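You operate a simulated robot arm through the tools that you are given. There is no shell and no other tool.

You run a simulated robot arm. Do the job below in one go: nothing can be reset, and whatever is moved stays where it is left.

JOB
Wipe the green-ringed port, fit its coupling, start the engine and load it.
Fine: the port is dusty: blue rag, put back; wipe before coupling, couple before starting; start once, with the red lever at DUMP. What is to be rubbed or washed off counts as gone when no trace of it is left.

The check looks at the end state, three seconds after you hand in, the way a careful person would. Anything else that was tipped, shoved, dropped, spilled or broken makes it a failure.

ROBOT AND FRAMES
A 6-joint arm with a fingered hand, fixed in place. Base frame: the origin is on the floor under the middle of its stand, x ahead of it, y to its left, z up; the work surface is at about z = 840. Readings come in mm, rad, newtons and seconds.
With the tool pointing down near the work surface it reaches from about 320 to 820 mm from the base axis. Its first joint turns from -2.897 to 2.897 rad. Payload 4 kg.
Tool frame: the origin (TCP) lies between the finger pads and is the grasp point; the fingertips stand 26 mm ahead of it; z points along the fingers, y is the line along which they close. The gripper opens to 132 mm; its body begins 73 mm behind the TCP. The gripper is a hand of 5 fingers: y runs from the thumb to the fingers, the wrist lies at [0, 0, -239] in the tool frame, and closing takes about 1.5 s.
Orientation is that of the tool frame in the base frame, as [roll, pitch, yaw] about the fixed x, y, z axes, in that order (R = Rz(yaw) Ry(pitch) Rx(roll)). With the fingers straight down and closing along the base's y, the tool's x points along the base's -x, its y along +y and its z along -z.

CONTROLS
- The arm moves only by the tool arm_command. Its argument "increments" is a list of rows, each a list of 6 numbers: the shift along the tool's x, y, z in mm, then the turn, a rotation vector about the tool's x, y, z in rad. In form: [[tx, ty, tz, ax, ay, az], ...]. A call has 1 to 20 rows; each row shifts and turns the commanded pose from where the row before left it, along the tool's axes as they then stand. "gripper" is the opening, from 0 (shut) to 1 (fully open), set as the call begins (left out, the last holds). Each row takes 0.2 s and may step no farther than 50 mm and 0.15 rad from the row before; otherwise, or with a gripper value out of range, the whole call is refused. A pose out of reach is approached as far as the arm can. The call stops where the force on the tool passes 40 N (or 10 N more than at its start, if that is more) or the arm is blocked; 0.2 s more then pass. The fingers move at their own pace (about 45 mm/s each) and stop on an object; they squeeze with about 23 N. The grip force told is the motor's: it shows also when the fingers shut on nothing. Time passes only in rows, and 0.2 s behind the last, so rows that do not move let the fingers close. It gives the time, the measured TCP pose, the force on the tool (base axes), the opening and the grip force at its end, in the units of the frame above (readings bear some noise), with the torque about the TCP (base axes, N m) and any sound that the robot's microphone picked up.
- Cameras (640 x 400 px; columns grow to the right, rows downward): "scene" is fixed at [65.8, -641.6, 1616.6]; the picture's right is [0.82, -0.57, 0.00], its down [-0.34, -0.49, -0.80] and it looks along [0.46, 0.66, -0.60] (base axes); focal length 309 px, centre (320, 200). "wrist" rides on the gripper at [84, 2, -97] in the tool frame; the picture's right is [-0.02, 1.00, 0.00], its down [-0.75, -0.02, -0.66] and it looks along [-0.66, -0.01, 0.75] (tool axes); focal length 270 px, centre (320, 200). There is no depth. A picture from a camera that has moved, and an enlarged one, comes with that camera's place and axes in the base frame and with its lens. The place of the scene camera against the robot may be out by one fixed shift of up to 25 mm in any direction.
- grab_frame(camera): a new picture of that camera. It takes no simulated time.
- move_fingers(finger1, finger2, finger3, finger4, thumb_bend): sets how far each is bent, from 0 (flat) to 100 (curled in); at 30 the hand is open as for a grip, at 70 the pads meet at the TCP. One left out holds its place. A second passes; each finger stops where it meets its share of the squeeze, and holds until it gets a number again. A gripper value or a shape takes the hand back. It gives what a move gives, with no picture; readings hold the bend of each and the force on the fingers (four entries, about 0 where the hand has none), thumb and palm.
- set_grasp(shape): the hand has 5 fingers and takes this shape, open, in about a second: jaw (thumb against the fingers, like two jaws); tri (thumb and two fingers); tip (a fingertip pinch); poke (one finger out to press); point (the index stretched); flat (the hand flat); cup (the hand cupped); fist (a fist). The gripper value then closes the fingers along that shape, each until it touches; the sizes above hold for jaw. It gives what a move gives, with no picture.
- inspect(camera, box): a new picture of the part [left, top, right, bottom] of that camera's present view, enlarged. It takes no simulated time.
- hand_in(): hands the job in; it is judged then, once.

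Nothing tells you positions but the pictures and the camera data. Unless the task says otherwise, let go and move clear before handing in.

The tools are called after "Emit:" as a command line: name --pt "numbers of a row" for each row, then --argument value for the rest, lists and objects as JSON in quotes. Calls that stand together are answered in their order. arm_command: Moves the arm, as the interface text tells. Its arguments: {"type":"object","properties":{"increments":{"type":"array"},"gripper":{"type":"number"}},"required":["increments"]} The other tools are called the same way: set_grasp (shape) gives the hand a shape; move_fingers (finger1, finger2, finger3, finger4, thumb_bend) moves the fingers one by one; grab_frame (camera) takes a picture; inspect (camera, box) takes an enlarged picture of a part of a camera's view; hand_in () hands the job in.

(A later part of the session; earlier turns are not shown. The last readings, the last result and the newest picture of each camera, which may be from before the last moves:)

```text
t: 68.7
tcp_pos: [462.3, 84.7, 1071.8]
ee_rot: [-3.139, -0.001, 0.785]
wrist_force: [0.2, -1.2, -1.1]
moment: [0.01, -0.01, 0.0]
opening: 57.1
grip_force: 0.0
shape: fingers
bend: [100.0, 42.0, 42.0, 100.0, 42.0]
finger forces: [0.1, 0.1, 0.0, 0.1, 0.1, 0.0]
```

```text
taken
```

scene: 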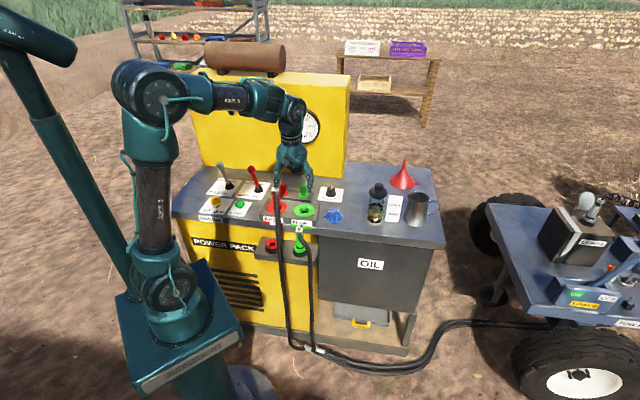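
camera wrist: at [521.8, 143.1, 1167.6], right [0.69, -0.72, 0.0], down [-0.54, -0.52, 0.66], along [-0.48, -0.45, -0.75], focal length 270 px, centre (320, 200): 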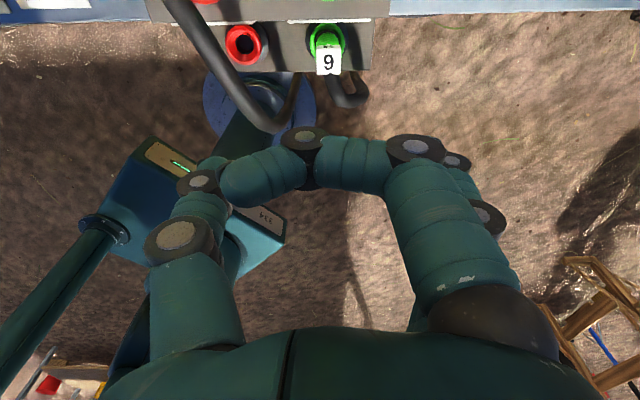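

That orientation is reachable: thumb now on hose 7's side. I'll zoom to fix coupling 9's position from this side.

Emit:
inspect --camera "wrist" --box '[270, 0, 390, 90]'

Emit:
inspect --camera "wrist" --box '[140, 0, 400, 150]'

```text
4.44 times, centred on (330, 45) of wrist
camera zoom: at [521.8, 143.1, 1167.6], right [0.69, -0.72, 0.0], down [-0.54, -0.52, 0.66], along [-0.48, -0.45, -0.75], focal length 1201 px, centre (276, 889)
```

zoom: 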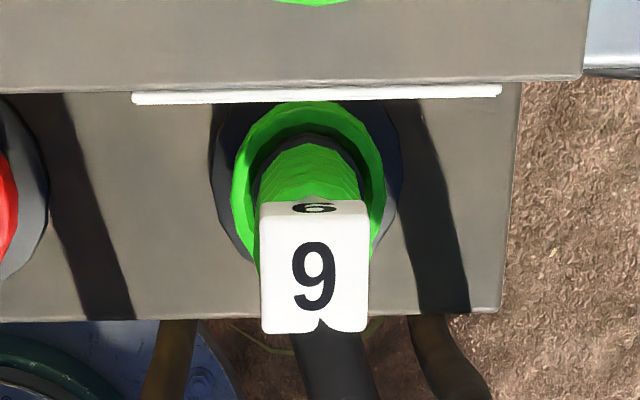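

```text
2.46 times, centred on (270, 75) of wrist
camera zoom: at [521.8, 143.1, 1167.6], right [0.69, -0.72, 0.0], down [-0.54, -0.52, 0.66], along [-0.48, -0.45, -0.75], focal length 665 px, centre (443, 508)
```

zoom: 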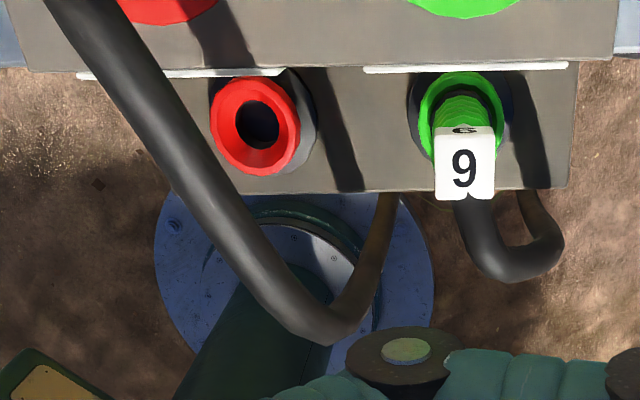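

Combining both views, the block's axis is near (470,84) with its top at z≈857–866. I'll move over it and descend partway to verify.

Emit:
arm_command --pt "5.2 6 30 0 0 0" --pt "0 0 40 0 0 0" --pt "0 0 37 0 0 0" --pt "0 0 0 0 0 0"

Emit:
inspect --camera "wrist" --box '[220, 20, 420, 200]'

Emit:
inspect --camera "scene" --box '[250, 150, 350, 260]'

```text
t: 69.7
tcp_pos: [469.5, 84.9, 962.2]
ee_rot: [-3.137, -0.002, 0.786]
wrist_force: [0.0, -0.3, -0.5]
moment: [-0.02, 0.0, -0.03]
opening: 57.1
grip_force: 0.1
shape: fingers
bend: [100.0, 42.0, 42.0, 100.0, 42.0]
finger forces: [0.0, 0.0, 0.0, 0.0, 0.0, 0.0]
```

```text
2.22 times, centred on (320, 110) of wrist
camera zoom: at [528.9, 142.9, 1059.9], right [0.69, -0.72, 0.0], down [-0.54, -0.52, 0.66], along [-0.47, -0.45, -0.75], focal length 601 px, centre (320, 400)
```

zoom: 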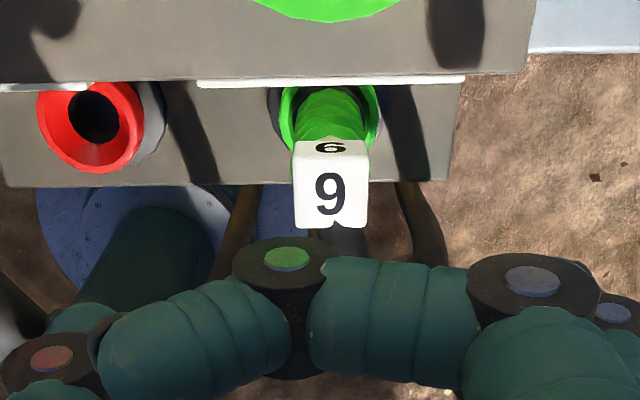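

```text
3.64 times, centred on (300, 205) of scene
camera zoom: at [65.8, -641.6, 1616.6], right [0.82, -0.57, 0.0], down [-0.34, -0.49, -0.8], along [0.46, 0.66, -0.6], focal length 1125 px, centre (393, 182)
```

zoom: 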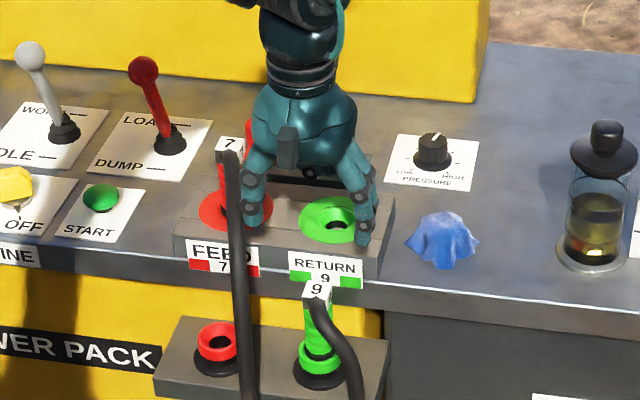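

The block is slightly right and back of the hand's centre (about 3 mm each). I'll correct and descend in steps, watching the force.

Emit:
arm_command --pt "2 3 30 0 0 0" --pt "0 0 30 0 0 0" --pt "0 0 20 0 0 0" --pt "0 0 10 0 0 0" --pt "0 0 0 0 0 0"

Emit:
inspect --camera "scene" --box '[260, 180, 340, 270]'

Emit:
grab_frame --camera "wrist"

```text
t: 70.9
tcp_pos: [471.5, 83.6, 875.5]
ee_rot: [-3.138, -0.002, 0.786]
wrist_force: [0.7, 0.7, 0.4]
moment: [0.0, 0.02, 0.01]
opening: 56.8
grip_force: 0.1
shape: fingers
bend: [100.0, 42.0, 42.0, 100.0, 42.0]
finger forces: [0.0, 0.0, 0.1, 0.1, 0.0, 0.0]
```

```text
4.44 times, centred on (300, 225) of scene
camera zoom: at [65.8, -641.6, 1616.6], right [0.82, -0.57, 0.0], down [-0.34, -0.49, -0.8], along [0.46, 0.66, -0.6], focal length 1374 px, centre (409, 89)
```

zoom: 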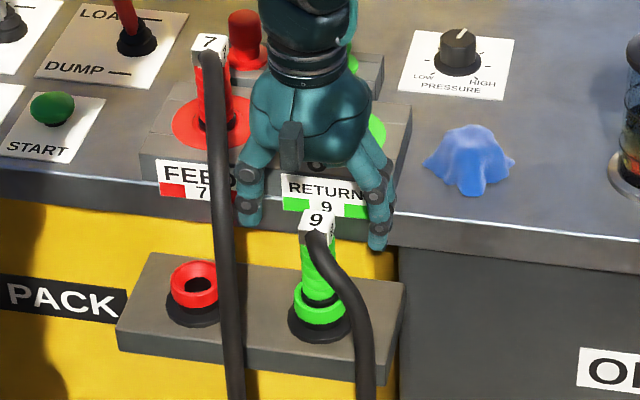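

```text
taken
camera wrist: at [532.1, 142.1, 970.9], right [0.69, -0.72, 0.0], down [-0.54, -0.52, 0.66], along [-0.47, -0.45, -0.75], focal length 270 px, centre (320, 200)
```

wrist: 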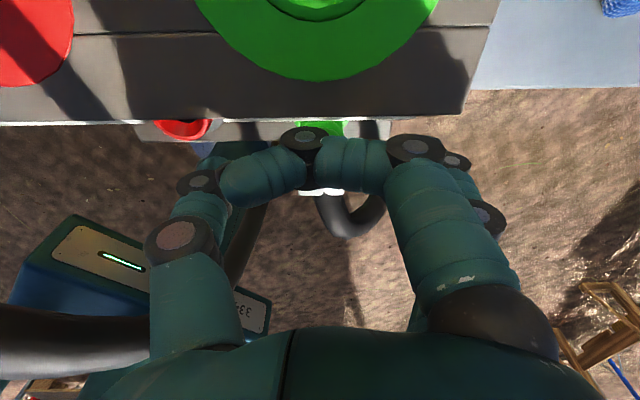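

The hand is straight above the block, whose top is about 9 mm below the grasp point. I'll go down 11 mm more and close on it.

Emit:
arm_command --pt "0 0 5 0 0 0" --pt "0 0 4 0 0 0" --pt "0 0 3 0 0 0" --pt "0 0 0 0 0 0"

Emit:
move_fingers --finger2 60 --finger3 60 --thumb_bend 60

Emit:
inspect --camera "scene" --box '[270, 195, 330, 260]'

```text
t: 71.9
tcp_pos: [473.6, 82.3, 861.2]
ee_rot: [-3.139, -0.003, 0.788]
wrist_force: [0.8, 0.6, 0.3]
moment: [0.02, 0.02, 0.0]
opening: 57.1
grip_force: 0.1
shape: fingers
bend: [100.0, 42.0, 42.0, 100.0, 42.0]
finger forces: [0.0, 0.1, 0.0, 0.0, 0.1, 0.0]
```

```text
t: 72.9
tcp_pos: [471.1, 82.2, 861.7]
ee_rot: [-3.139, -0.001, 0.788]
wrist_force: [0.0, -0.7, -0.5]
moment: [-0.02, 0.01, 0.04]
opening: 47.6
grip_force: 0.0
shape: fingers
bend: [100.0, 60.0, 60.0, 100.0, 60.0]
finger forces: [0.0, 0.0, 0.1, 0.0, 0.1, 0.0]
```

```text
6.15 times, centred on (300, 228) of scene
camera zoom: at [65.8, -641.6, 1616.6], right [0.82, -0.57, 0.0], down [-0.34, -0.49, -0.8], along [0.46, 0.66, -0.6], focal length 1903 px, centre (443, 31)
```

zoom: 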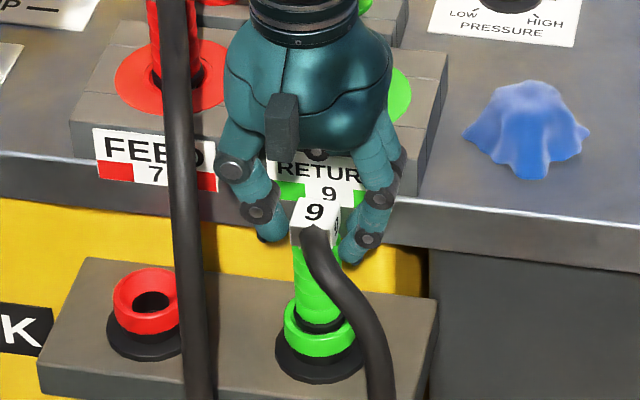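

The fingers straddle the block without touching. Closing now.

Emit:
move_fingers --finger2 80 --finger3 80 --thumb_bend 80

Emit:
inspect --camera "scene" --box '[270, 195, 330, 260]'

```text
t: 73.9
tcp_pos: [471.7, 83.3, 861.6]
ee_rot: [-3.139, -0.001, 0.787]
wrist_force: [1.1, -0.6, -0.7]
moment: [-0.01, -0.03, 0.01]
opening: 44.0
grip_force: 17.0
shape: fingers
bend: [100.0, 63.0, 62.0, 100.0, 69.0]
finger forces: [0.1, 8.4, 8.8, 0.0, 17.1, 0.0]
```

```text
6.15 times, centred on (300, 228) of scene
camera zoom: at [65.8, -641.6, 1616.6], right [0.82, -0.57, 0.0], down [-0.34, -0.49, -0.8], along [0.46, 0.66, -0.6], focal length 1903 px, centre (443, 31)
```

zoom: 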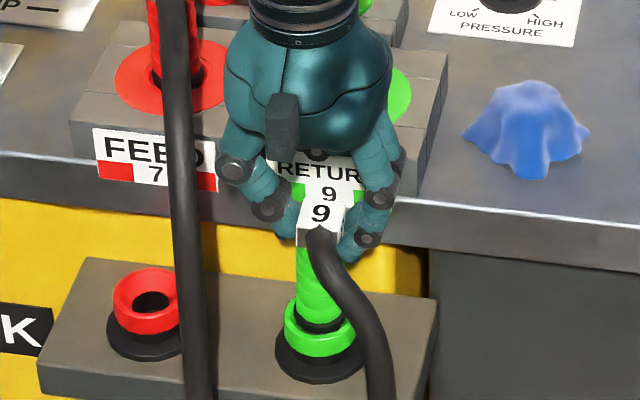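

Block gripped with about 17 N. I'll lift gently and watch that it comes out.

Emit:
arm_command --pt "0 0 -4 0 0 0" --pt "0 0 -6 0 0 0" --pt "0 0 -10 0 0 0" --pt "0 0 0 0 0 0"

Emit:
inspect --camera "scene" --box '[270, 195, 330, 260]'

```text
t: 74.9
tcp_pos: [473.1, 84.3, 881.2]
ee_rot: [-3.139, -0.002, 0.787]
wrist_force: [0.1, -0.4, -3.0]
moment: [0.03, -0.02, -0.03]
opening: 44.2
grip_force: 17.1
shape: fingers
bend: [100.0, 63.0, 62.0, 100.0, 69.0]
finger forces: [0.1, 8.7, 8.8, 0.0, 17.3, 0.0]
```

```text
6.15 times, centred on (300, 228) of scene
camera zoom: at [65.8, -641.6, 1616.6], right [0.82, -0.57, 0.0], down [-0.34, -0.49, -0.8], along [0.46, 0.66, -0.6], focal length 1903 px, centre (443, 31)
```

zoom: 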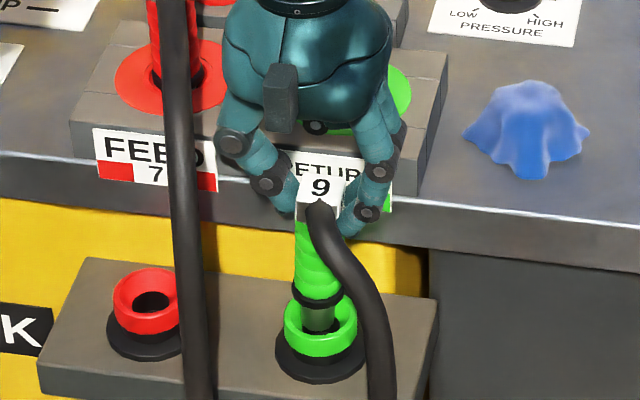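

It slides out freely. I'll keep lifting straight up until its nose is above the port block.

Emit:
arm_command --pt "0 0 -15 0 0 0" --pt "0 0 -20 0 0 0" --pt "0 0 -20 0 0 0" --pt "0 0 -20 0 0 0" --pt "0 0 -20 0 0 0" --pt "0 0 -20 0 0 0" --pt "0 0 -15 0 0 0" --pt "0 0 0 0 0 0"

Emit:
inspect --camera "scene" --box '[250, 160, 350, 270]'

Emit:
grab_frame --camera "wrist"

```text
t: 76.7
tcp_pos: [472.0, 83.0, 1010.9]
ee_rot: [-3.138, -0.001, 0.788]
wrist_force: [-0.1, 0.3, -2.6]
moment: [0.0, 0.0, -0.01]
opening: 44.1
grip_force: 17.2
shape: fingers
bend: [100.0, 63.0, 62.0, 100.0, 69.0]
finger forces: [0.0, 8.6, 8.8, 0.0, 17.9, 0.1]
```

```text
3.64 times, centred on (300, 215) of scene
camera zoom: at [65.8, -641.6, 1616.6], right [0.82, -0.57, 0.0], down [-0.34, -0.49, -0.8], along [0.46, 0.66, -0.6], focal length 1125 px, centre (393, 146)
```

zoom: 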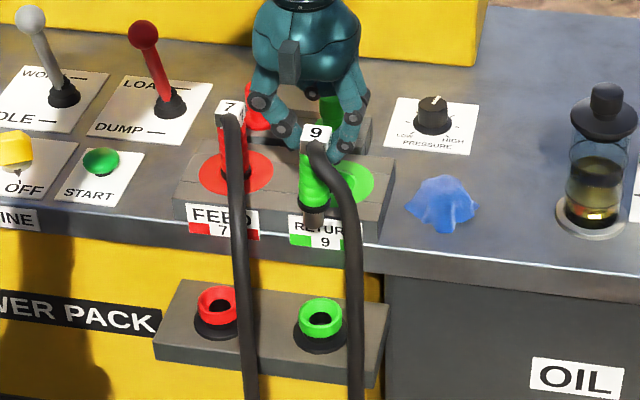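

```text
taken
camera wrist: at [533.1, 141.4, 1108.6], right [0.69, -0.72, 0.0], down [-0.54, -0.52, 0.66], along [-0.47, -0.45, -0.75], focal length 270 px, centre (320, 200)
```

wrist: 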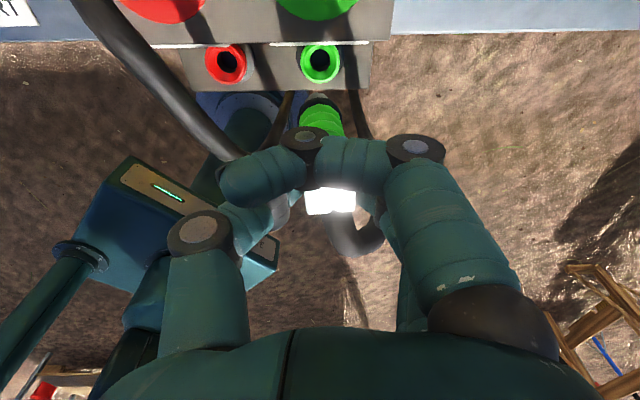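

Emit:
inspect --camera "wrist" --box '[240, 60, 420, 260]'

Emit:
inspect --camera "scene" --box '[280, 180, 330, 240]'

```text
2.00 times, centred on (330, 160) of wrist
camera zoom: at [533.1, 141.4, 1108.6], right [0.69, -0.72, 0.0], down [-0.54, -0.52, 0.66], along [-0.47, -0.45, -0.75], focal length 541 px, centre (300, 280)
```

zoom: 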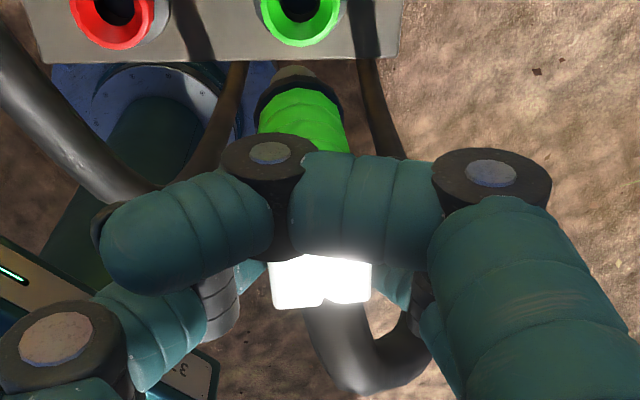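

```text
6.67 times, centred on (305, 210) of scene
camera zoom: at [65.8, -641.6, 1616.6], right [0.82, -0.57, 0.0], down [-0.34, -0.49, -0.8], along [0.46, 0.66, -0.6], focal length 2062 px, centre (420, 133)
```

zoom: 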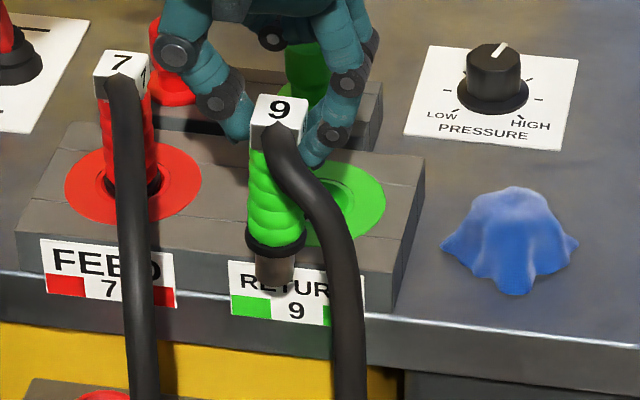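

The coupling leans about 3° (nose to the left). I'll straighten it by tilting the hand a little, then carry it over the port at (540,151).

Emit:
arm_command --pt "0 0 -5 -0.03 0 0" --pt "0 0 0 -0.03 0 0" --pt "0 0 0 0 0 0"

Emit:
inspect --camera "scene" --box '[280, 180, 330, 240]'

Emit:
inspect --camera "wrist" --box '[240, 60, 420, 260]'

```text
t: 77.5
tcp_pos: [473.6, 83.4, 1017.0]
ee_rot: [3.084, -0.003, 0.787]
wrist_force: [0.2, -0.4, -3.1]
moment: [0.0, 0.04, -0.02]
opening: 44.0
grip_force: 18.1
shape: fingers
bend: [100.0, 63.0, 62.0, 100.0, 69.0]
finger forces: [0.0, 8.6, 8.8, 0.1, 17.9, 0.0]
```

```text
6.67 times, centred on (305, 210) of scene
camera zoom: at [65.8, -641.6, 1616.6], right [0.82, -0.57, 0.0], down [-0.34, -0.49, -0.8], along [0.46, 0.66, -0.6], focal length 2062 px, centre (420, 133)
```

zoom: 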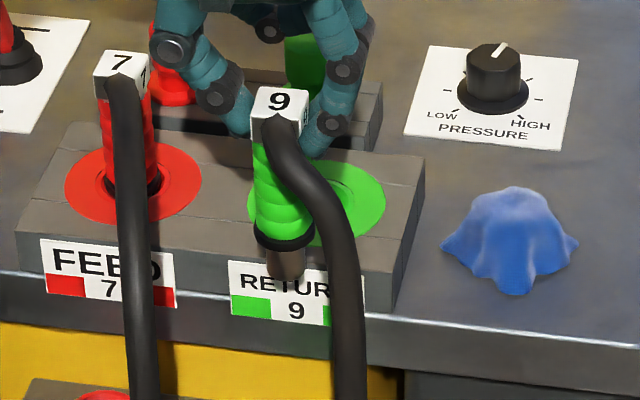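

```text
2.00 times, centred on (330, 160) of wrist
camera zoom: at [528.9, 145.8, 1113.2], right [0.69, -0.72, 0.06], down [-0.57, -0.5, 0.65], along [-0.44, -0.49, -0.75], focal length 541 px, centre (300, 280)
```

zoom: 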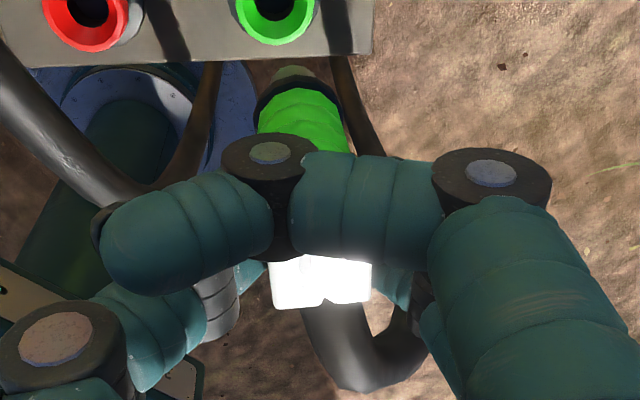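

The coupling now hangs upright. Moving it over the port.

Emit:
arm_command --pt "22.5 -1.5 0 0 0 0" --pt "22.5 -1.5 0 0 0 0" --pt "22.5 -1.5 0 0 0 0" --pt "22.5 -1.5 0 0 0 0" --pt "0 0 0 0 0 0"

Emit:
inspect --camera "scene" --box '[270, 160, 340, 240]'

Emit:
inspect --camera "wrist" --box '[220, 0, 420, 240]'

```text
t: 78.7
tcp_pos: [531.4, 152.6, 1017.0]
ee_rot: [3.083, -0.003, 0.789]
wrist_force: [-1.1, -1.0, -3.7]
moment: [-0.02, 0.01, -0.01]
opening: 43.9
grip_force: 17.5
shape: fingers
bend: [100.0, 63.0, 62.0, 100.0, 69.0]
finger forces: [0.0, 8.6, 8.8, 0.0, 18.0, 0.0]
```

```text
5.00 times, centred on (305, 200) of scene
camera zoom: at [65.8, -641.6, 1616.6], right [0.82, -0.57, 0.0], down [-0.34, -0.49, -0.8], along [0.46, 0.66, -0.6], focal length 1546 px, centre (395, 200)
```

zoom: 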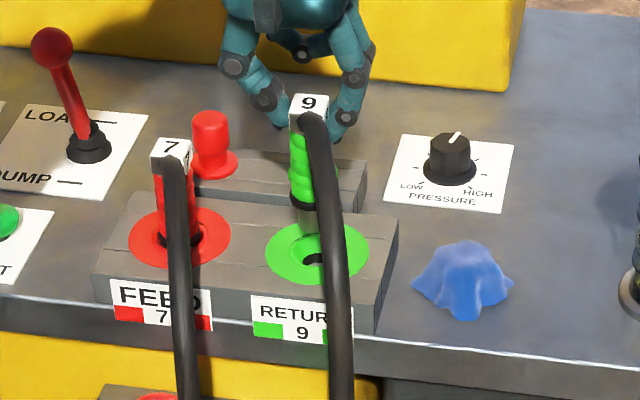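

```text
1.67 times, centred on (320, 120) of wrist
camera zoom: at [587.9, 214.4, 1112.8], right [0.69, -0.72, 0.06], down [-0.57, -0.5, 0.66], along [-0.44, -0.49, -0.75], focal length 450 px, centre (320, 333)
```

zoom: 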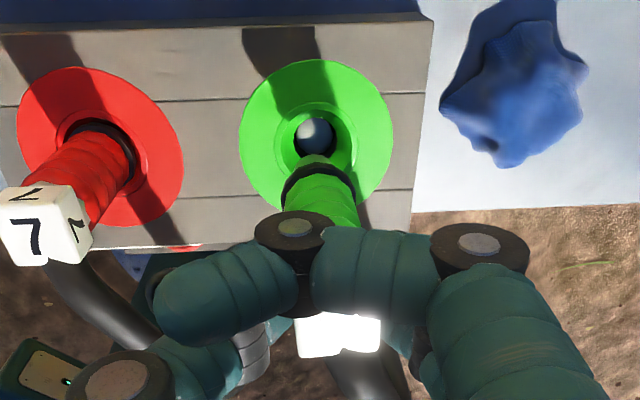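

The nose hangs nearly over the hole. I'll shift 2 mm right, descend 12 mm and re-check.

Emit:
arm_command --pt "1 2.5 6 0 0 0" --pt "0 0 6 0 0 0" --pt "0 0 0 0 0 0"

Emit:
inspect --camera "scene" --box '[280, 180, 330, 230]'

Emit:
inspect --camera "wrist" --box '[250, 20, 390, 160]'

```text
t: 79.5
tcp_pos: [534.9, 149.7, 1004.5]
ee_rot: [3.084, -0.001, 0.788]
wrist_force: [0.0, 0.3, -3.0]
moment: [0.01, 0.0, 0.01]
opening: 44.2
grip_force: 17.8
shape: fingers
bend: [100.0, 63.0, 62.0, 100.0, 69.0]
finger forces: [0.1, 8.6, 8.7, 0.1, 18.1, 0.0]
```

```text
8.00 times, centred on (305, 205) of scene
camera zoom: at [65.8, -641.6, 1616.6], right [0.82, -0.57, 0.0], down [-0.34, -0.49, -0.8], along [0.46, 0.66, -0.6], focal length 2474 px, centre (440, 160)
```

zoom: 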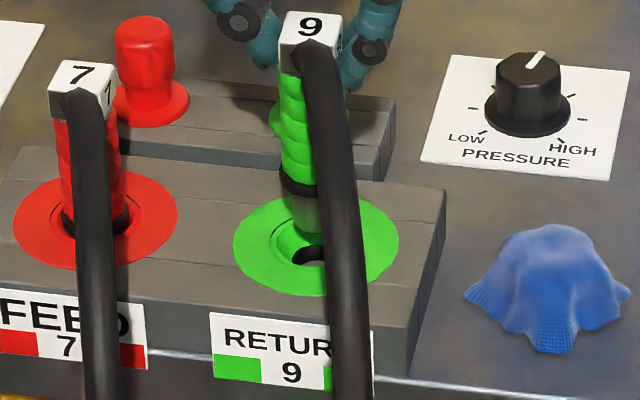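

```text
2.86 times, centred on (320, 90) of wrist
camera zoom: at [590.8, 212.8, 1100.8], right [0.69, -0.72, 0.06], down [-0.57, -0.5, 0.66], along [-0.44, -0.49, -0.75], focal length 772 px, centre (320, 514)
```

zoom: 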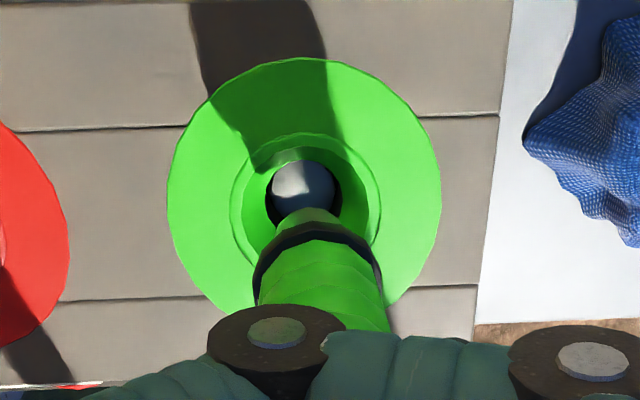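

The nose looks about 5 mm too far forward. I'll correct and descend slowly into the funnel.

Emit:
arm_command --pt "5 0 3 0 0 0" --pt "0 0 4 0 0 0" --pt "0 0 4 0 0 0" --pt "0 0 0 0 0 0"

Emit:
inspect --camera "scene" --box '[280, 180, 330, 230]'

Emit:
inspect --camera "wrist" --box '[250, 20, 390, 160]'

```text
t: 80.5
tcp_pos: [539.1, 152.1, 994.3]
ee_rot: [3.084, -0.002, 0.788]
wrist_force: [0.1, -0.3, -2.4]
moment: [-0.03, 0.03, -0.01]
opening: 44.2
grip_force: 17.7
shape: fingers
bend: [100.0, 63.0, 62.0, 100.0, 69.0]
finger forces: [0.0, 8.6, 8.7, 0.1, 18.1, 0.0]
```

```text
8.00 times, centred on (305, 205) of scene
camera zoom: at [65.8, -641.6, 1616.6], right [0.82, -0.57, 0.0], down [-0.34, -0.49, -0.8], along [0.46, 0.66, -0.6], focal length 2474 px, centre (440, 160)
```

zoom: 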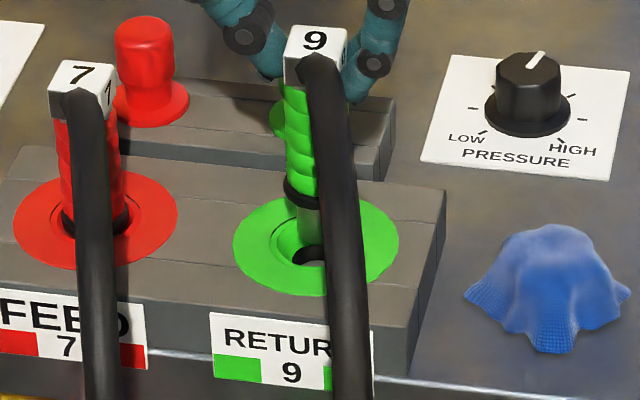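

```text
2.86 times, centred on (320, 90) of wrist
camera zoom: at [594.7, 215.6, 1090.4], right [0.69, -0.72, 0.06], down [-0.57, -0.5, 0.66], along [-0.44, -0.49, -0.75], focal length 772 px, centre (320, 514)
```

zoom: 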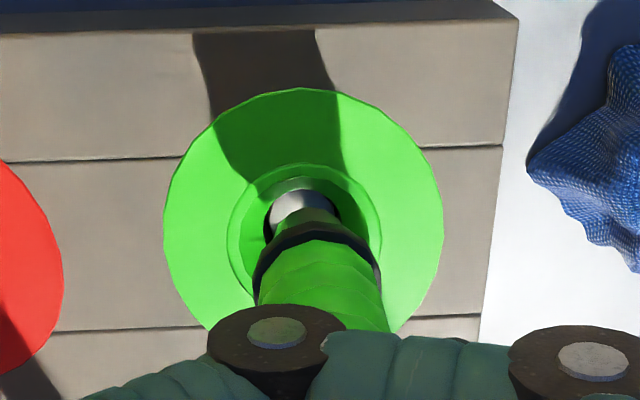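

The nose is at the funnel mouth and well centred. Continuing down in small steps.

Emit:
arm_command --pt "0 0 4 0 0 0" --pt "0 0 4 0 0 0" --pt "0 0 4 0 0 0" --pt "0 0 0 0 0 0"

Emit:
inspect --camera "scene" --box '[280, 180, 330, 230]'

Emit:
inspect --camera "wrist" --box '[250, 20, 390, 160]'

```text
t: 81.5
tcp_pos: [538.5, 152.6, 981.4]
ee_rot: [3.086, -0.001, 0.788]
wrist_force: [-0.5, -0.7, -2.1]
moment: [0.0, 0.0, 0.0]
opening: 43.9
grip_force: 17.6
shape: fingers
bend: [100.0, 63.0, 62.0, 100.0, 69.0]
finger forces: [0.0, 8.5, 8.7, 0.0, 18.1, 0.1]
```

```text
8.00 times, centred on (305, 205) of scene
camera zoom: at [65.8, -641.6, 1616.6], right [0.82, -0.57, 0.0], down [-0.34, -0.49, -0.8], along [0.46, 0.66, -0.6], focal length 2474 px, centre (440, 160)
```

zoom: 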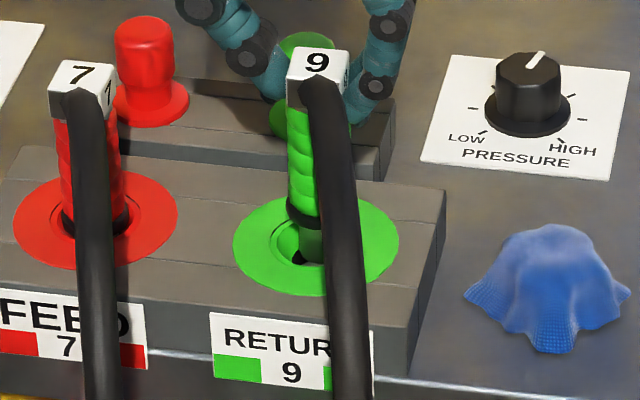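

```text
2.86 times, centred on (320, 90) of wrist
camera zoom: at [595.4, 215.4, 1078.1], right [0.69, -0.72, 0.06], down [-0.57, -0.5, 0.66], along [-0.44, -0.49, -0.75], focal length 772 px, centre (320, 514)
```

zoom: 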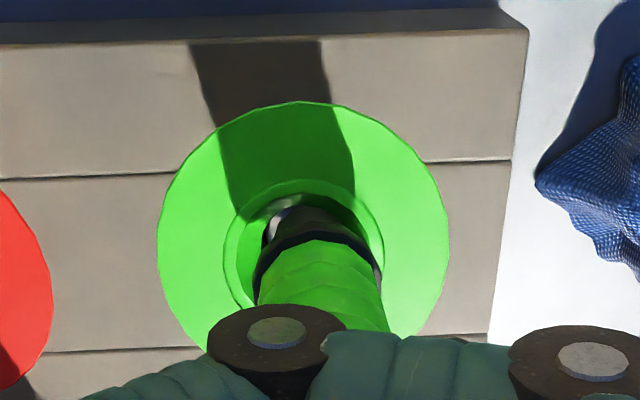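

Still free of force and in the funnel; compared with coupling 7 it needs about 20 mm more. Continuing down.

Emit:
arm_command --pt "0 0 3 0 0 0" --pt "0 0 3 0 0 0" --pt "0 0 3 0 0 0" --pt "0 0 0 0 0 0"

Emit:
inspect --camera "scene" --box '[280, 180, 330, 230]'

Emit:
inspect --camera "wrist" --box '[250, 20, 390, 160]'

```text
t: 82.5
tcp_pos: [540.1, 152.7, 972.7]
ee_rot: [3.086, -0.002, 0.787]
wrist_force: [0.1, -0.3, -2.7]
moment: [0.04, 0.04, 0.0]
opening: 44.0
grip_force: 17.7
shape: fingers
bend: [100.0, 62.0, 62.0, 100.0, 70.0]
finger forces: [0.0, 8.4, 8.8, 0.0, 18.5, 0.1]
```

```text
8.00 times, centred on (305, 205) of scene
camera zoom: at [65.8, -641.6, 1616.6], right [0.82, -0.57, 0.0], down [-0.34, -0.49, -0.8], along [0.46, 0.66, -0.6], focal length 2474 px, centre (440, 160)
```

zoom: 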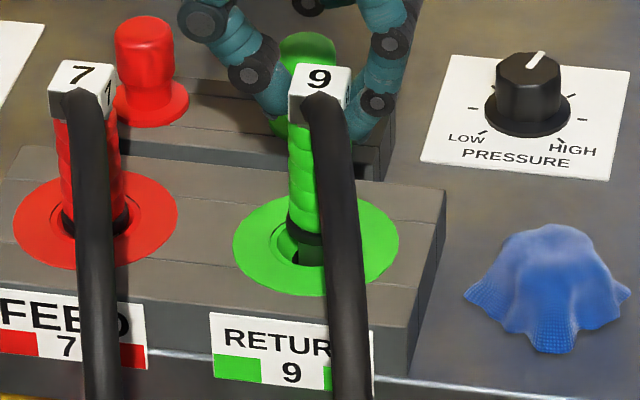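

```text
2.86 times, centred on (320, 90) of wrist
camera zoom: at [595.6, 214.8, 1069.1], right [0.69, -0.72, 0.06], down [-0.57, -0.5, 0.66], along [-0.44, -0.49, -0.75], focal length 772 px, centre (320, 514)
```

zoom: 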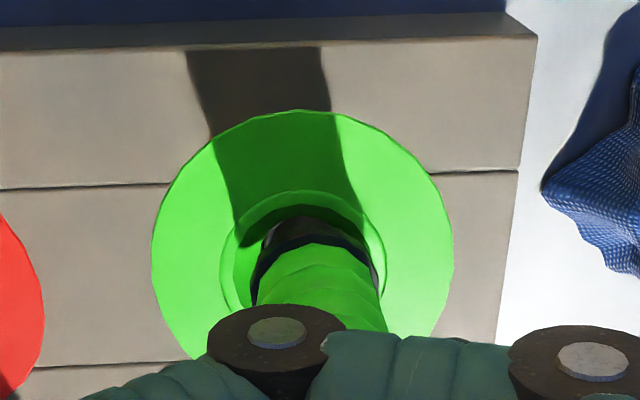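

Emit:
arm_command --pt "0 0 3 0 0 0" --pt "0 0 3 0 0 0" --pt "0 0 0 0 0 0"

Emit:
inspect --camera "scene" --box '[280, 180, 330, 230]'

```text
t: 83.3
tcp_pos: [539.0, 152.3, 967.0]
ee_rot: [3.086, -0.002, 0.784]
wrist_force: [-0.8, 0.4, 3.9]
moment: [-0.01, 0.02, 0.01]
opening: 43.6
grip_force: 19.2
shape: fingers
bend: [100.0, 62.0, 62.0, 100.0, 71.0]
finger forces: [0.0, 8.8, 9.3, 0.1, 20.6, 0.1]
```

```text
8.00 times, centred on (305, 205) of scene
camera zoom: at [65.8, -641.6, 1616.6], right [0.82, -0.57, 0.0], down [-0.34, -0.49, -0.8], along [0.46, 0.66, -0.6], focal length 2474 px, centre (440, 160)
```

zoom: 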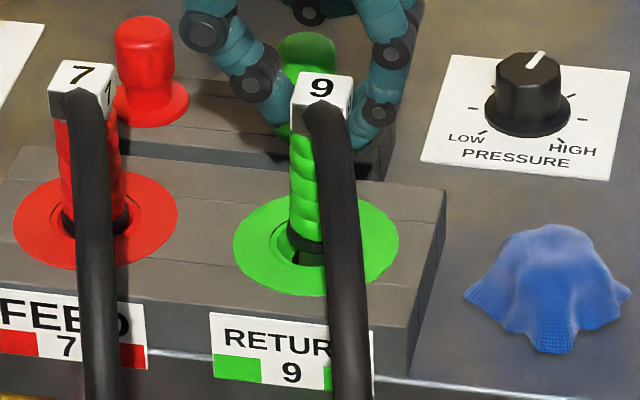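

Emit:
inspect --camera "wrist" --box '[230, 20, 410, 240]'

Emit:
arm_command --pt "0 -1 2 0 0 0" --pt "0 0 2 0 0 0" --pt "0 0 0 0 0 0"

Emit:
inspect --camera "scene" --box '[280, 180, 330, 230]'

Emit:
inspect --camera "wrist" --box '[230, 20, 410, 240]'

```text
1.82 times, centred on (320, 130) of wrist
camera zoom: at [595.9, 214.8, 1063.6], right [0.69, -0.72, 0.06], down [-0.57, -0.5, 0.65], along [-0.44, -0.49, -0.75], focal length 491 px, centre (320, 327)
```

zoom: 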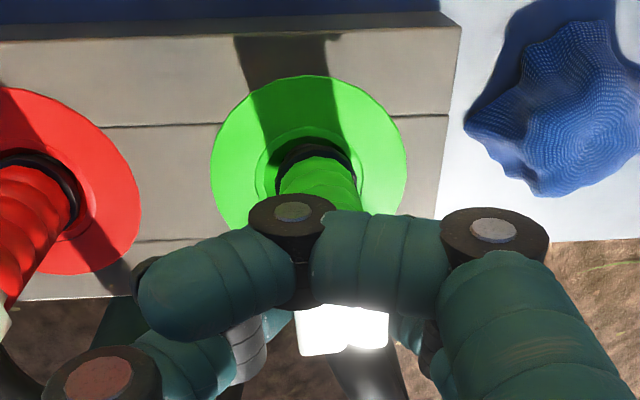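

```text
t: 84.1
tcp_pos: [539.6, 153.4, 962.8]
ee_rot: [3.085, -0.003, 0.788]
wrist_force: [0.8, 0.0, 2.7]
moment: [-0.04, -0.02, -0.02]
opening: 43.7
grip_force: 18.7
shape: fingers
bend: [100.0, 62.0, 62.0, 100.0, 71.0]
finger forces: [0.0, 8.7, 9.2, 0.0, 19.4, 0.1]
```

```text
8.00 times, centred on (305, 205) of scene
camera zoom: at [65.8, -641.6, 1616.6], right [0.82, -0.57, 0.0], down [-0.34, -0.49, -0.8], along [0.46, 0.66, -0.6], focal length 2474 px, centre (440, 160)
```

zoom: 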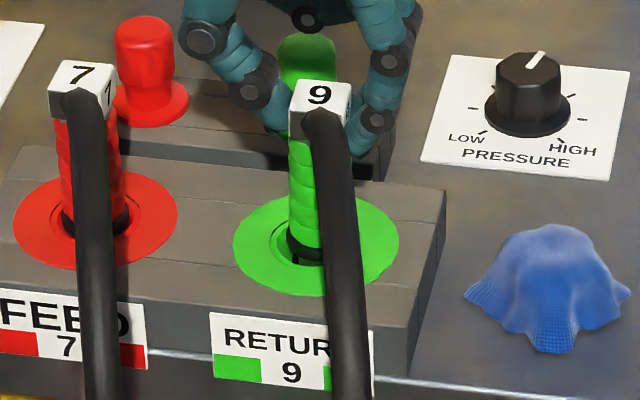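

```text
1.82 times, centred on (320, 130) of wrist
camera zoom: at [595.4, 215.5, 1059.3], right [0.69, -0.72, 0.06], down [-0.57, -0.5, 0.66], along [-0.44, -0.49, -0.75], focal length 491 px, centre (320, 327)
```

zoom: 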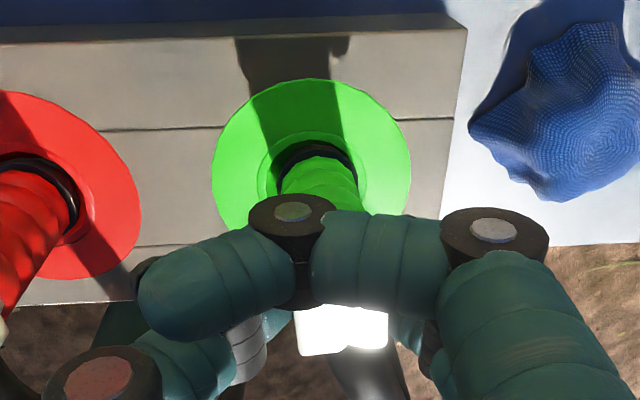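

It is almost as deep as coupling 7, with little force. I'll press on until it seats firmly.

Emit:
arm_command --pt "0 0 2 0 0 0" --pt "0 0 2 0 0 0" --pt "0 0 0 0 0 0"

Emit:
inspect --camera "scene" --box '[280, 180, 330, 230]'

```text
t: 84.9
tcp_pos: [539.5, 152.9, 960.7]
ee_rot: [3.084, -0.002, 0.787]
wrist_force: [-9.0, 0.6, 22.4]
moment: [-0.07, 0.13, -0.04]
opening: 43.6
grip_force: 24.2
shape: fingers
bend: [100.0, 63.0, 62.0, 100.0, 72.0]
finger forces: [0.1, 9.2, 9.6, 0.0, 30.1, 0.1]
```

```text
8.00 times, centred on (305, 205) of scene
camera zoom: at [65.8, -641.6, 1616.6], right [0.82, -0.57, 0.0], down [-0.34, -0.49, -0.8], along [0.46, 0.66, -0.6], focal length 2474 px, centre (440, 160)
```

zoom: 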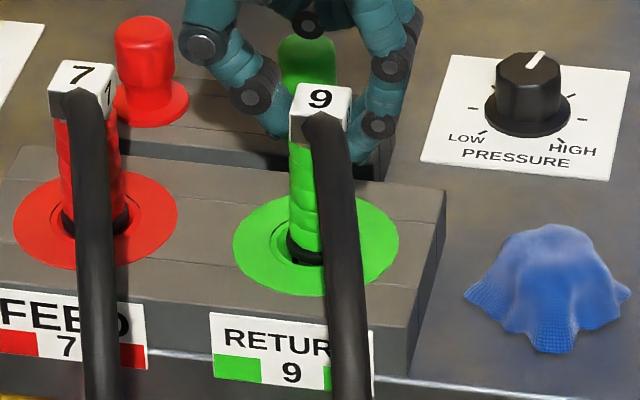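

Emit:
inspect --camera "scene" --box '[270, 195, 320, 225]'

Emit:
inspect --camera "wrist" --box '[200, 30, 400, 170]'

Emit:
arm_command --pt "0 0 1.5 0 0 0" --pt "0 0 0 0 0 0"

```text
12.80 times, centred on (295, 210) of scene
camera zoom: at [65.8, -641.6, 1616.6], right [0.82, -0.57, 0.0], down [-0.34, -0.49, -0.8], along [0.46, 0.66, -0.6], focal length 3959 px, centre (640, 72)
```

zoom: 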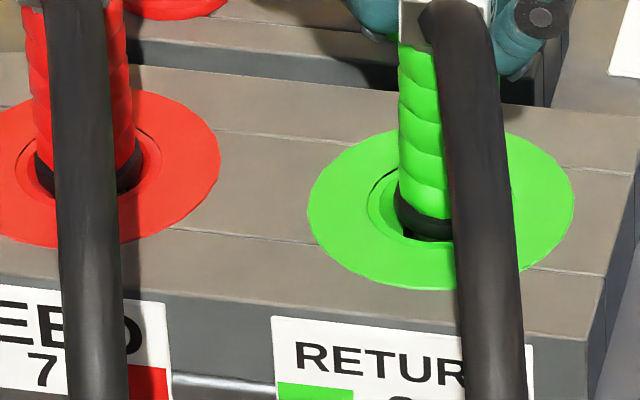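

```text
2.86 times, centred on (300, 100) of wrist
camera zoom: at [595.3, 215.3, 1056.3], right [0.69, -0.72, 0.06], down [-0.57, -0.5, 0.65], along [-0.44, -0.49, -0.75], focal length 772 px, centre (377, 486)
```

zoom: 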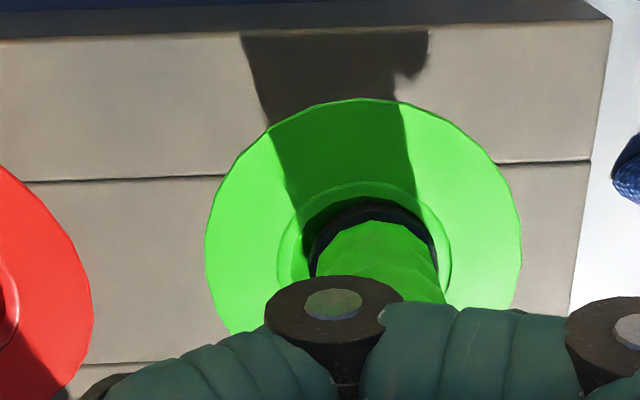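

```text
t: 85.5
tcp_pos: [539.0, 154.3, 957.9]
ee_rot: [3.085, -0.004, 0.787]
wrist_force: [-10.7, 5.9, 31.0]
moment: [0.01, 0.23, 0.01]
opening: 42.7
grip_force: 27.4
shape: fingers
bend: [100.0, 65.0, 63.0, 100.0, 74.0]
finger forces: [0.0, 7.4, 10.1, 0.1, 36.4, 0.0]
```

The reaction pushes left and the dark gap shows at the front, so the nose rests on the funnel's right-rear wall. I'll ease up, shift a few mm left/front and look.

Emit:
arm_command --pt "0 0 -3 0 0 0" --pt "0 0 -3 0 0 0" --pt "0 0 0 0 0 0"

Emit:
inspect --camera "scene" --box '[280, 180, 330, 220]'

Emit:
inspect --camera "wrist" --box '[220, 30, 400, 240]'

```text
t: 86.3
tcp_pos: [538.0, 151.6, 961.7]
ee_rot: [3.085, -0.001, 0.787]
wrist_force: [-1.5, -0.1, -7.0]
moment: [0.02, -0.01, 0.09]
opening: 43.3
grip_force: 15.1
shape: fingers
bend: [100.0, 64.0, 61.0, 100.0, 72.0]
finger forces: [0.1, 5.3, 8.5, 0.0, 16.0, 0.0]
```

```text
10.00 times, centred on (305, 200) of scene
camera zoom: at [65.8, -641.6, 1616.6], right [0.82, -0.57, 0.0], down [-0.34, -0.49, -0.8], along [0.46, 0.66, -0.6], focal length 3093 px, centre (470, 200)
```

zoom: 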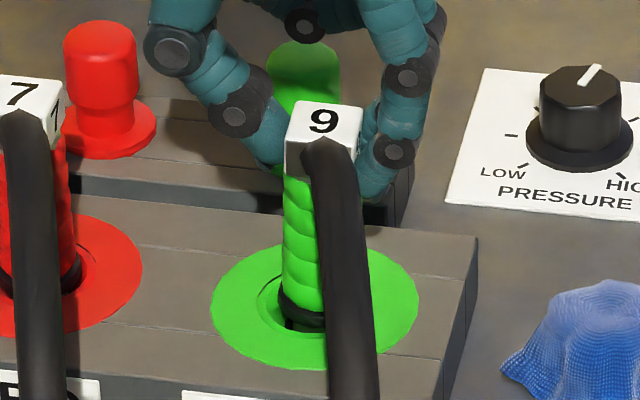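

```text
1.90 times, centred on (310, 135) of wrist
camera zoom: at [595.3, 215.0, 1058.9], right [0.69, -0.72, 0.06], down [-0.57, -0.5, 0.66], along [-0.44, -0.49, -0.75], focal length 515 px, centre (339, 324)
```

zoom: 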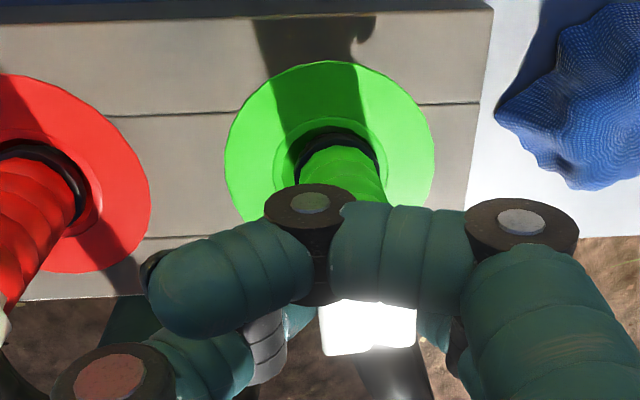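

The coupling leans about 2–3° (top right) and lacks about 3 mm of depth compared with coupling 7. I'll straighten it a bit and push again.

Emit:
arm_command --pt "0 -2 0 -0.02 0 0" --pt "0 -2 0 -0.02 0 0" --pt "0 0 2 0 0 0" --pt "0 0 2 0 0 0" --pt "0 0 0 0 0 0"

Emit:
inspect --camera "scene" --box '[270, 180, 330, 225]'

```text
t: 87.5
tcp_pos: [536.1, 155.6, 959.3]
ee_rot: [3.045, -0.003, 0.789]
wrist_force: [-1.0, 1.2, 9.8]
moment: [-0.1, -0.07, 0.13]
opening: 43.4
grip_force: 21.9
shape: fingers
bend: [100.0, 64.0, 60.0, 100.0, 72.0]
finger forces: [0.1, 12.9, 10.3, 0.1, 20.5, 0.0]
```

```text
8.89 times, centred on (300, 202) of scene
camera zoom: at [65.8, -641.6, 1616.6], right [0.82, -0.57, 0.0], down [-0.34, -0.49, -0.8], along [0.46, 0.66, -0.6], focal length 2749 px, centre (498, 178)
```

zoom: 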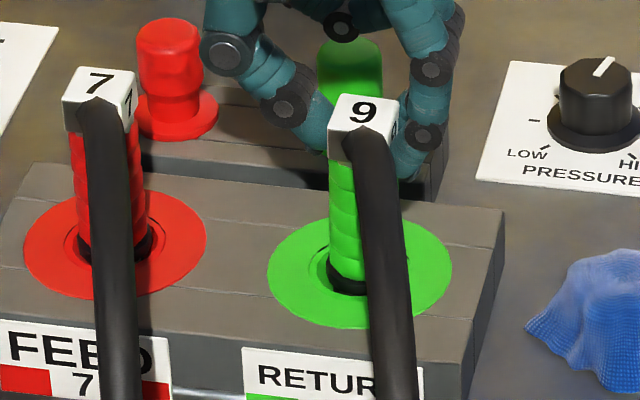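

Emit:
arm_command --pt "0 -1.5 0 -0.02 0 0" --pt "0 -1.5 0 -0.02 0 0" --pt "0 0 2 0 0 0" --pt "0 0 1.5 0 0 0" --pt "0 0 0 0 0 0"

Emit:
inspect --camera "scene" --box '[270, 180, 330, 225]'

Emit:
inspect --camera "wrist" --box '[200, 30, 400, 240]'

```text
t: 88.7
tcp_pos: [535.1, 157.6, 956.1]
ee_rot: [3.004, -0.003, 0.788]
wrist_force: [-1.5, 3.5, 26.6]
moment: [-0.21, -0.12, 0.08]
opening: 42.0
grip_force: 25.7
shape: fingers
bend: [100.0, 65.0, 61.0, 100.0, 76.0]
finger forces: [0.0, 11.8, 12.9, 0.0, 27.0, 0.0]
```

```text
8.89 times, centred on (300, 202) of scene
camera zoom: at [65.8, -641.6, 1616.6], right [0.82, -0.57, 0.0], down [-0.34, -0.49, -0.8], along [0.46, 0.66, -0.6], focal length 2749 px, centre (498, 178)
```

zoom: 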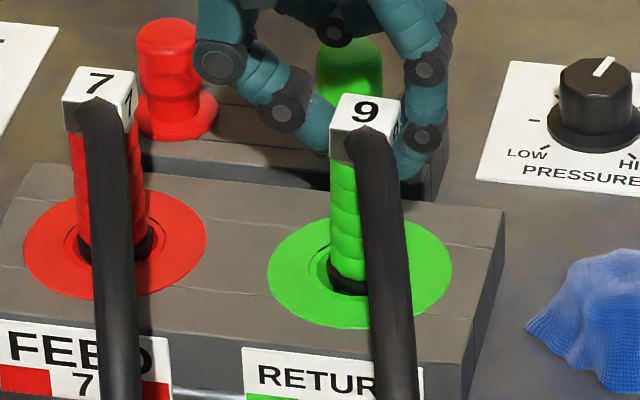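

```text
1.90 times, centred on (300, 135) of wrist
camera zoom: at [585.9, 225.7, 1052.7], right [0.69, -0.71, 0.14], down [-0.61, -0.46, 0.65], along [-0.4, -0.53, -0.75], focal length 515 px, centre (358, 324)
```

zoom: 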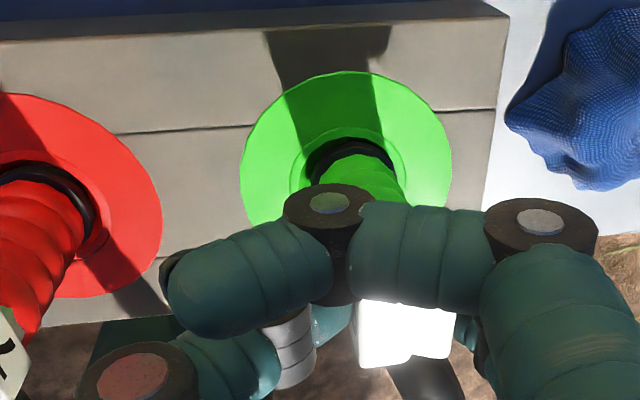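

The block no longer sinks and matches coupling 7's height. I'll let go and see how it stands.

Emit:
move_fingers --finger2 50 --finger3 50 --thumb_bend 50

Emit:
inspect --camera "scene" --box '[270, 180, 330, 225]'

Emit:
inspect --camera "wrist" --box '[200, 30, 400, 240]'

```text
t: 89.7
tcp_pos: [536.5, 157.4, 954.9]
ee_rot: [3.005, -0.002, 0.786]
wrist_force: [-0.5, 0.8, 0.0]
moment: [0.01, 0.0, -0.01]
opening: 52.4
grip_force: 0.0
shape: fingers
bend: [100.0, 50.0, 50.0, 100.0, 50.0]
finger forces: [0.0, 0.0, 0.0, 0.0, 0.1, 0.0]
```

```text
8.89 times, centred on (300, 202) of scene
camera zoom: at [65.8, -641.6, 1616.6], right [0.82, -0.57, 0.0], down [-0.34, -0.49, -0.8], along [0.46, 0.66, -0.6], focal length 2749 px, centre (498, 178)
```

zoom: 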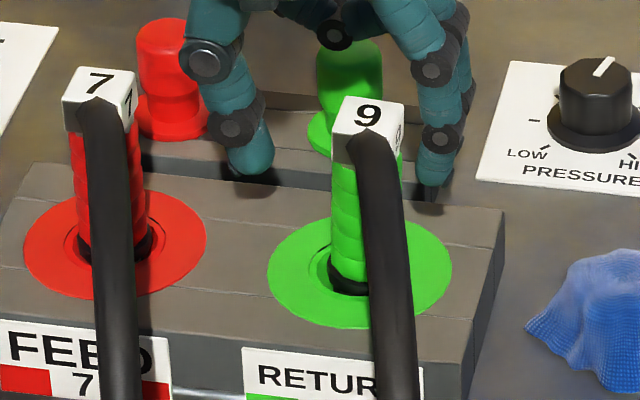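

```text
1.90 times, centred on (300, 135) of wrist
camera zoom: at [586.0, 225.4, 1051.3], right [0.69, -0.71, 0.14], down [-0.61, -0.46, 0.65], along [-0.4, -0.53, -0.75], focal length 515 px, centre (358, 324)
```

zoom: 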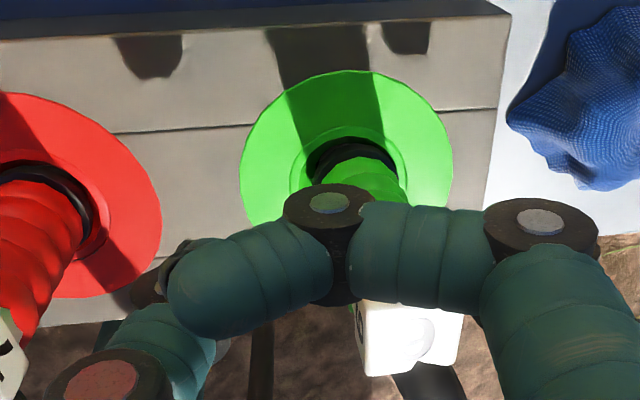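

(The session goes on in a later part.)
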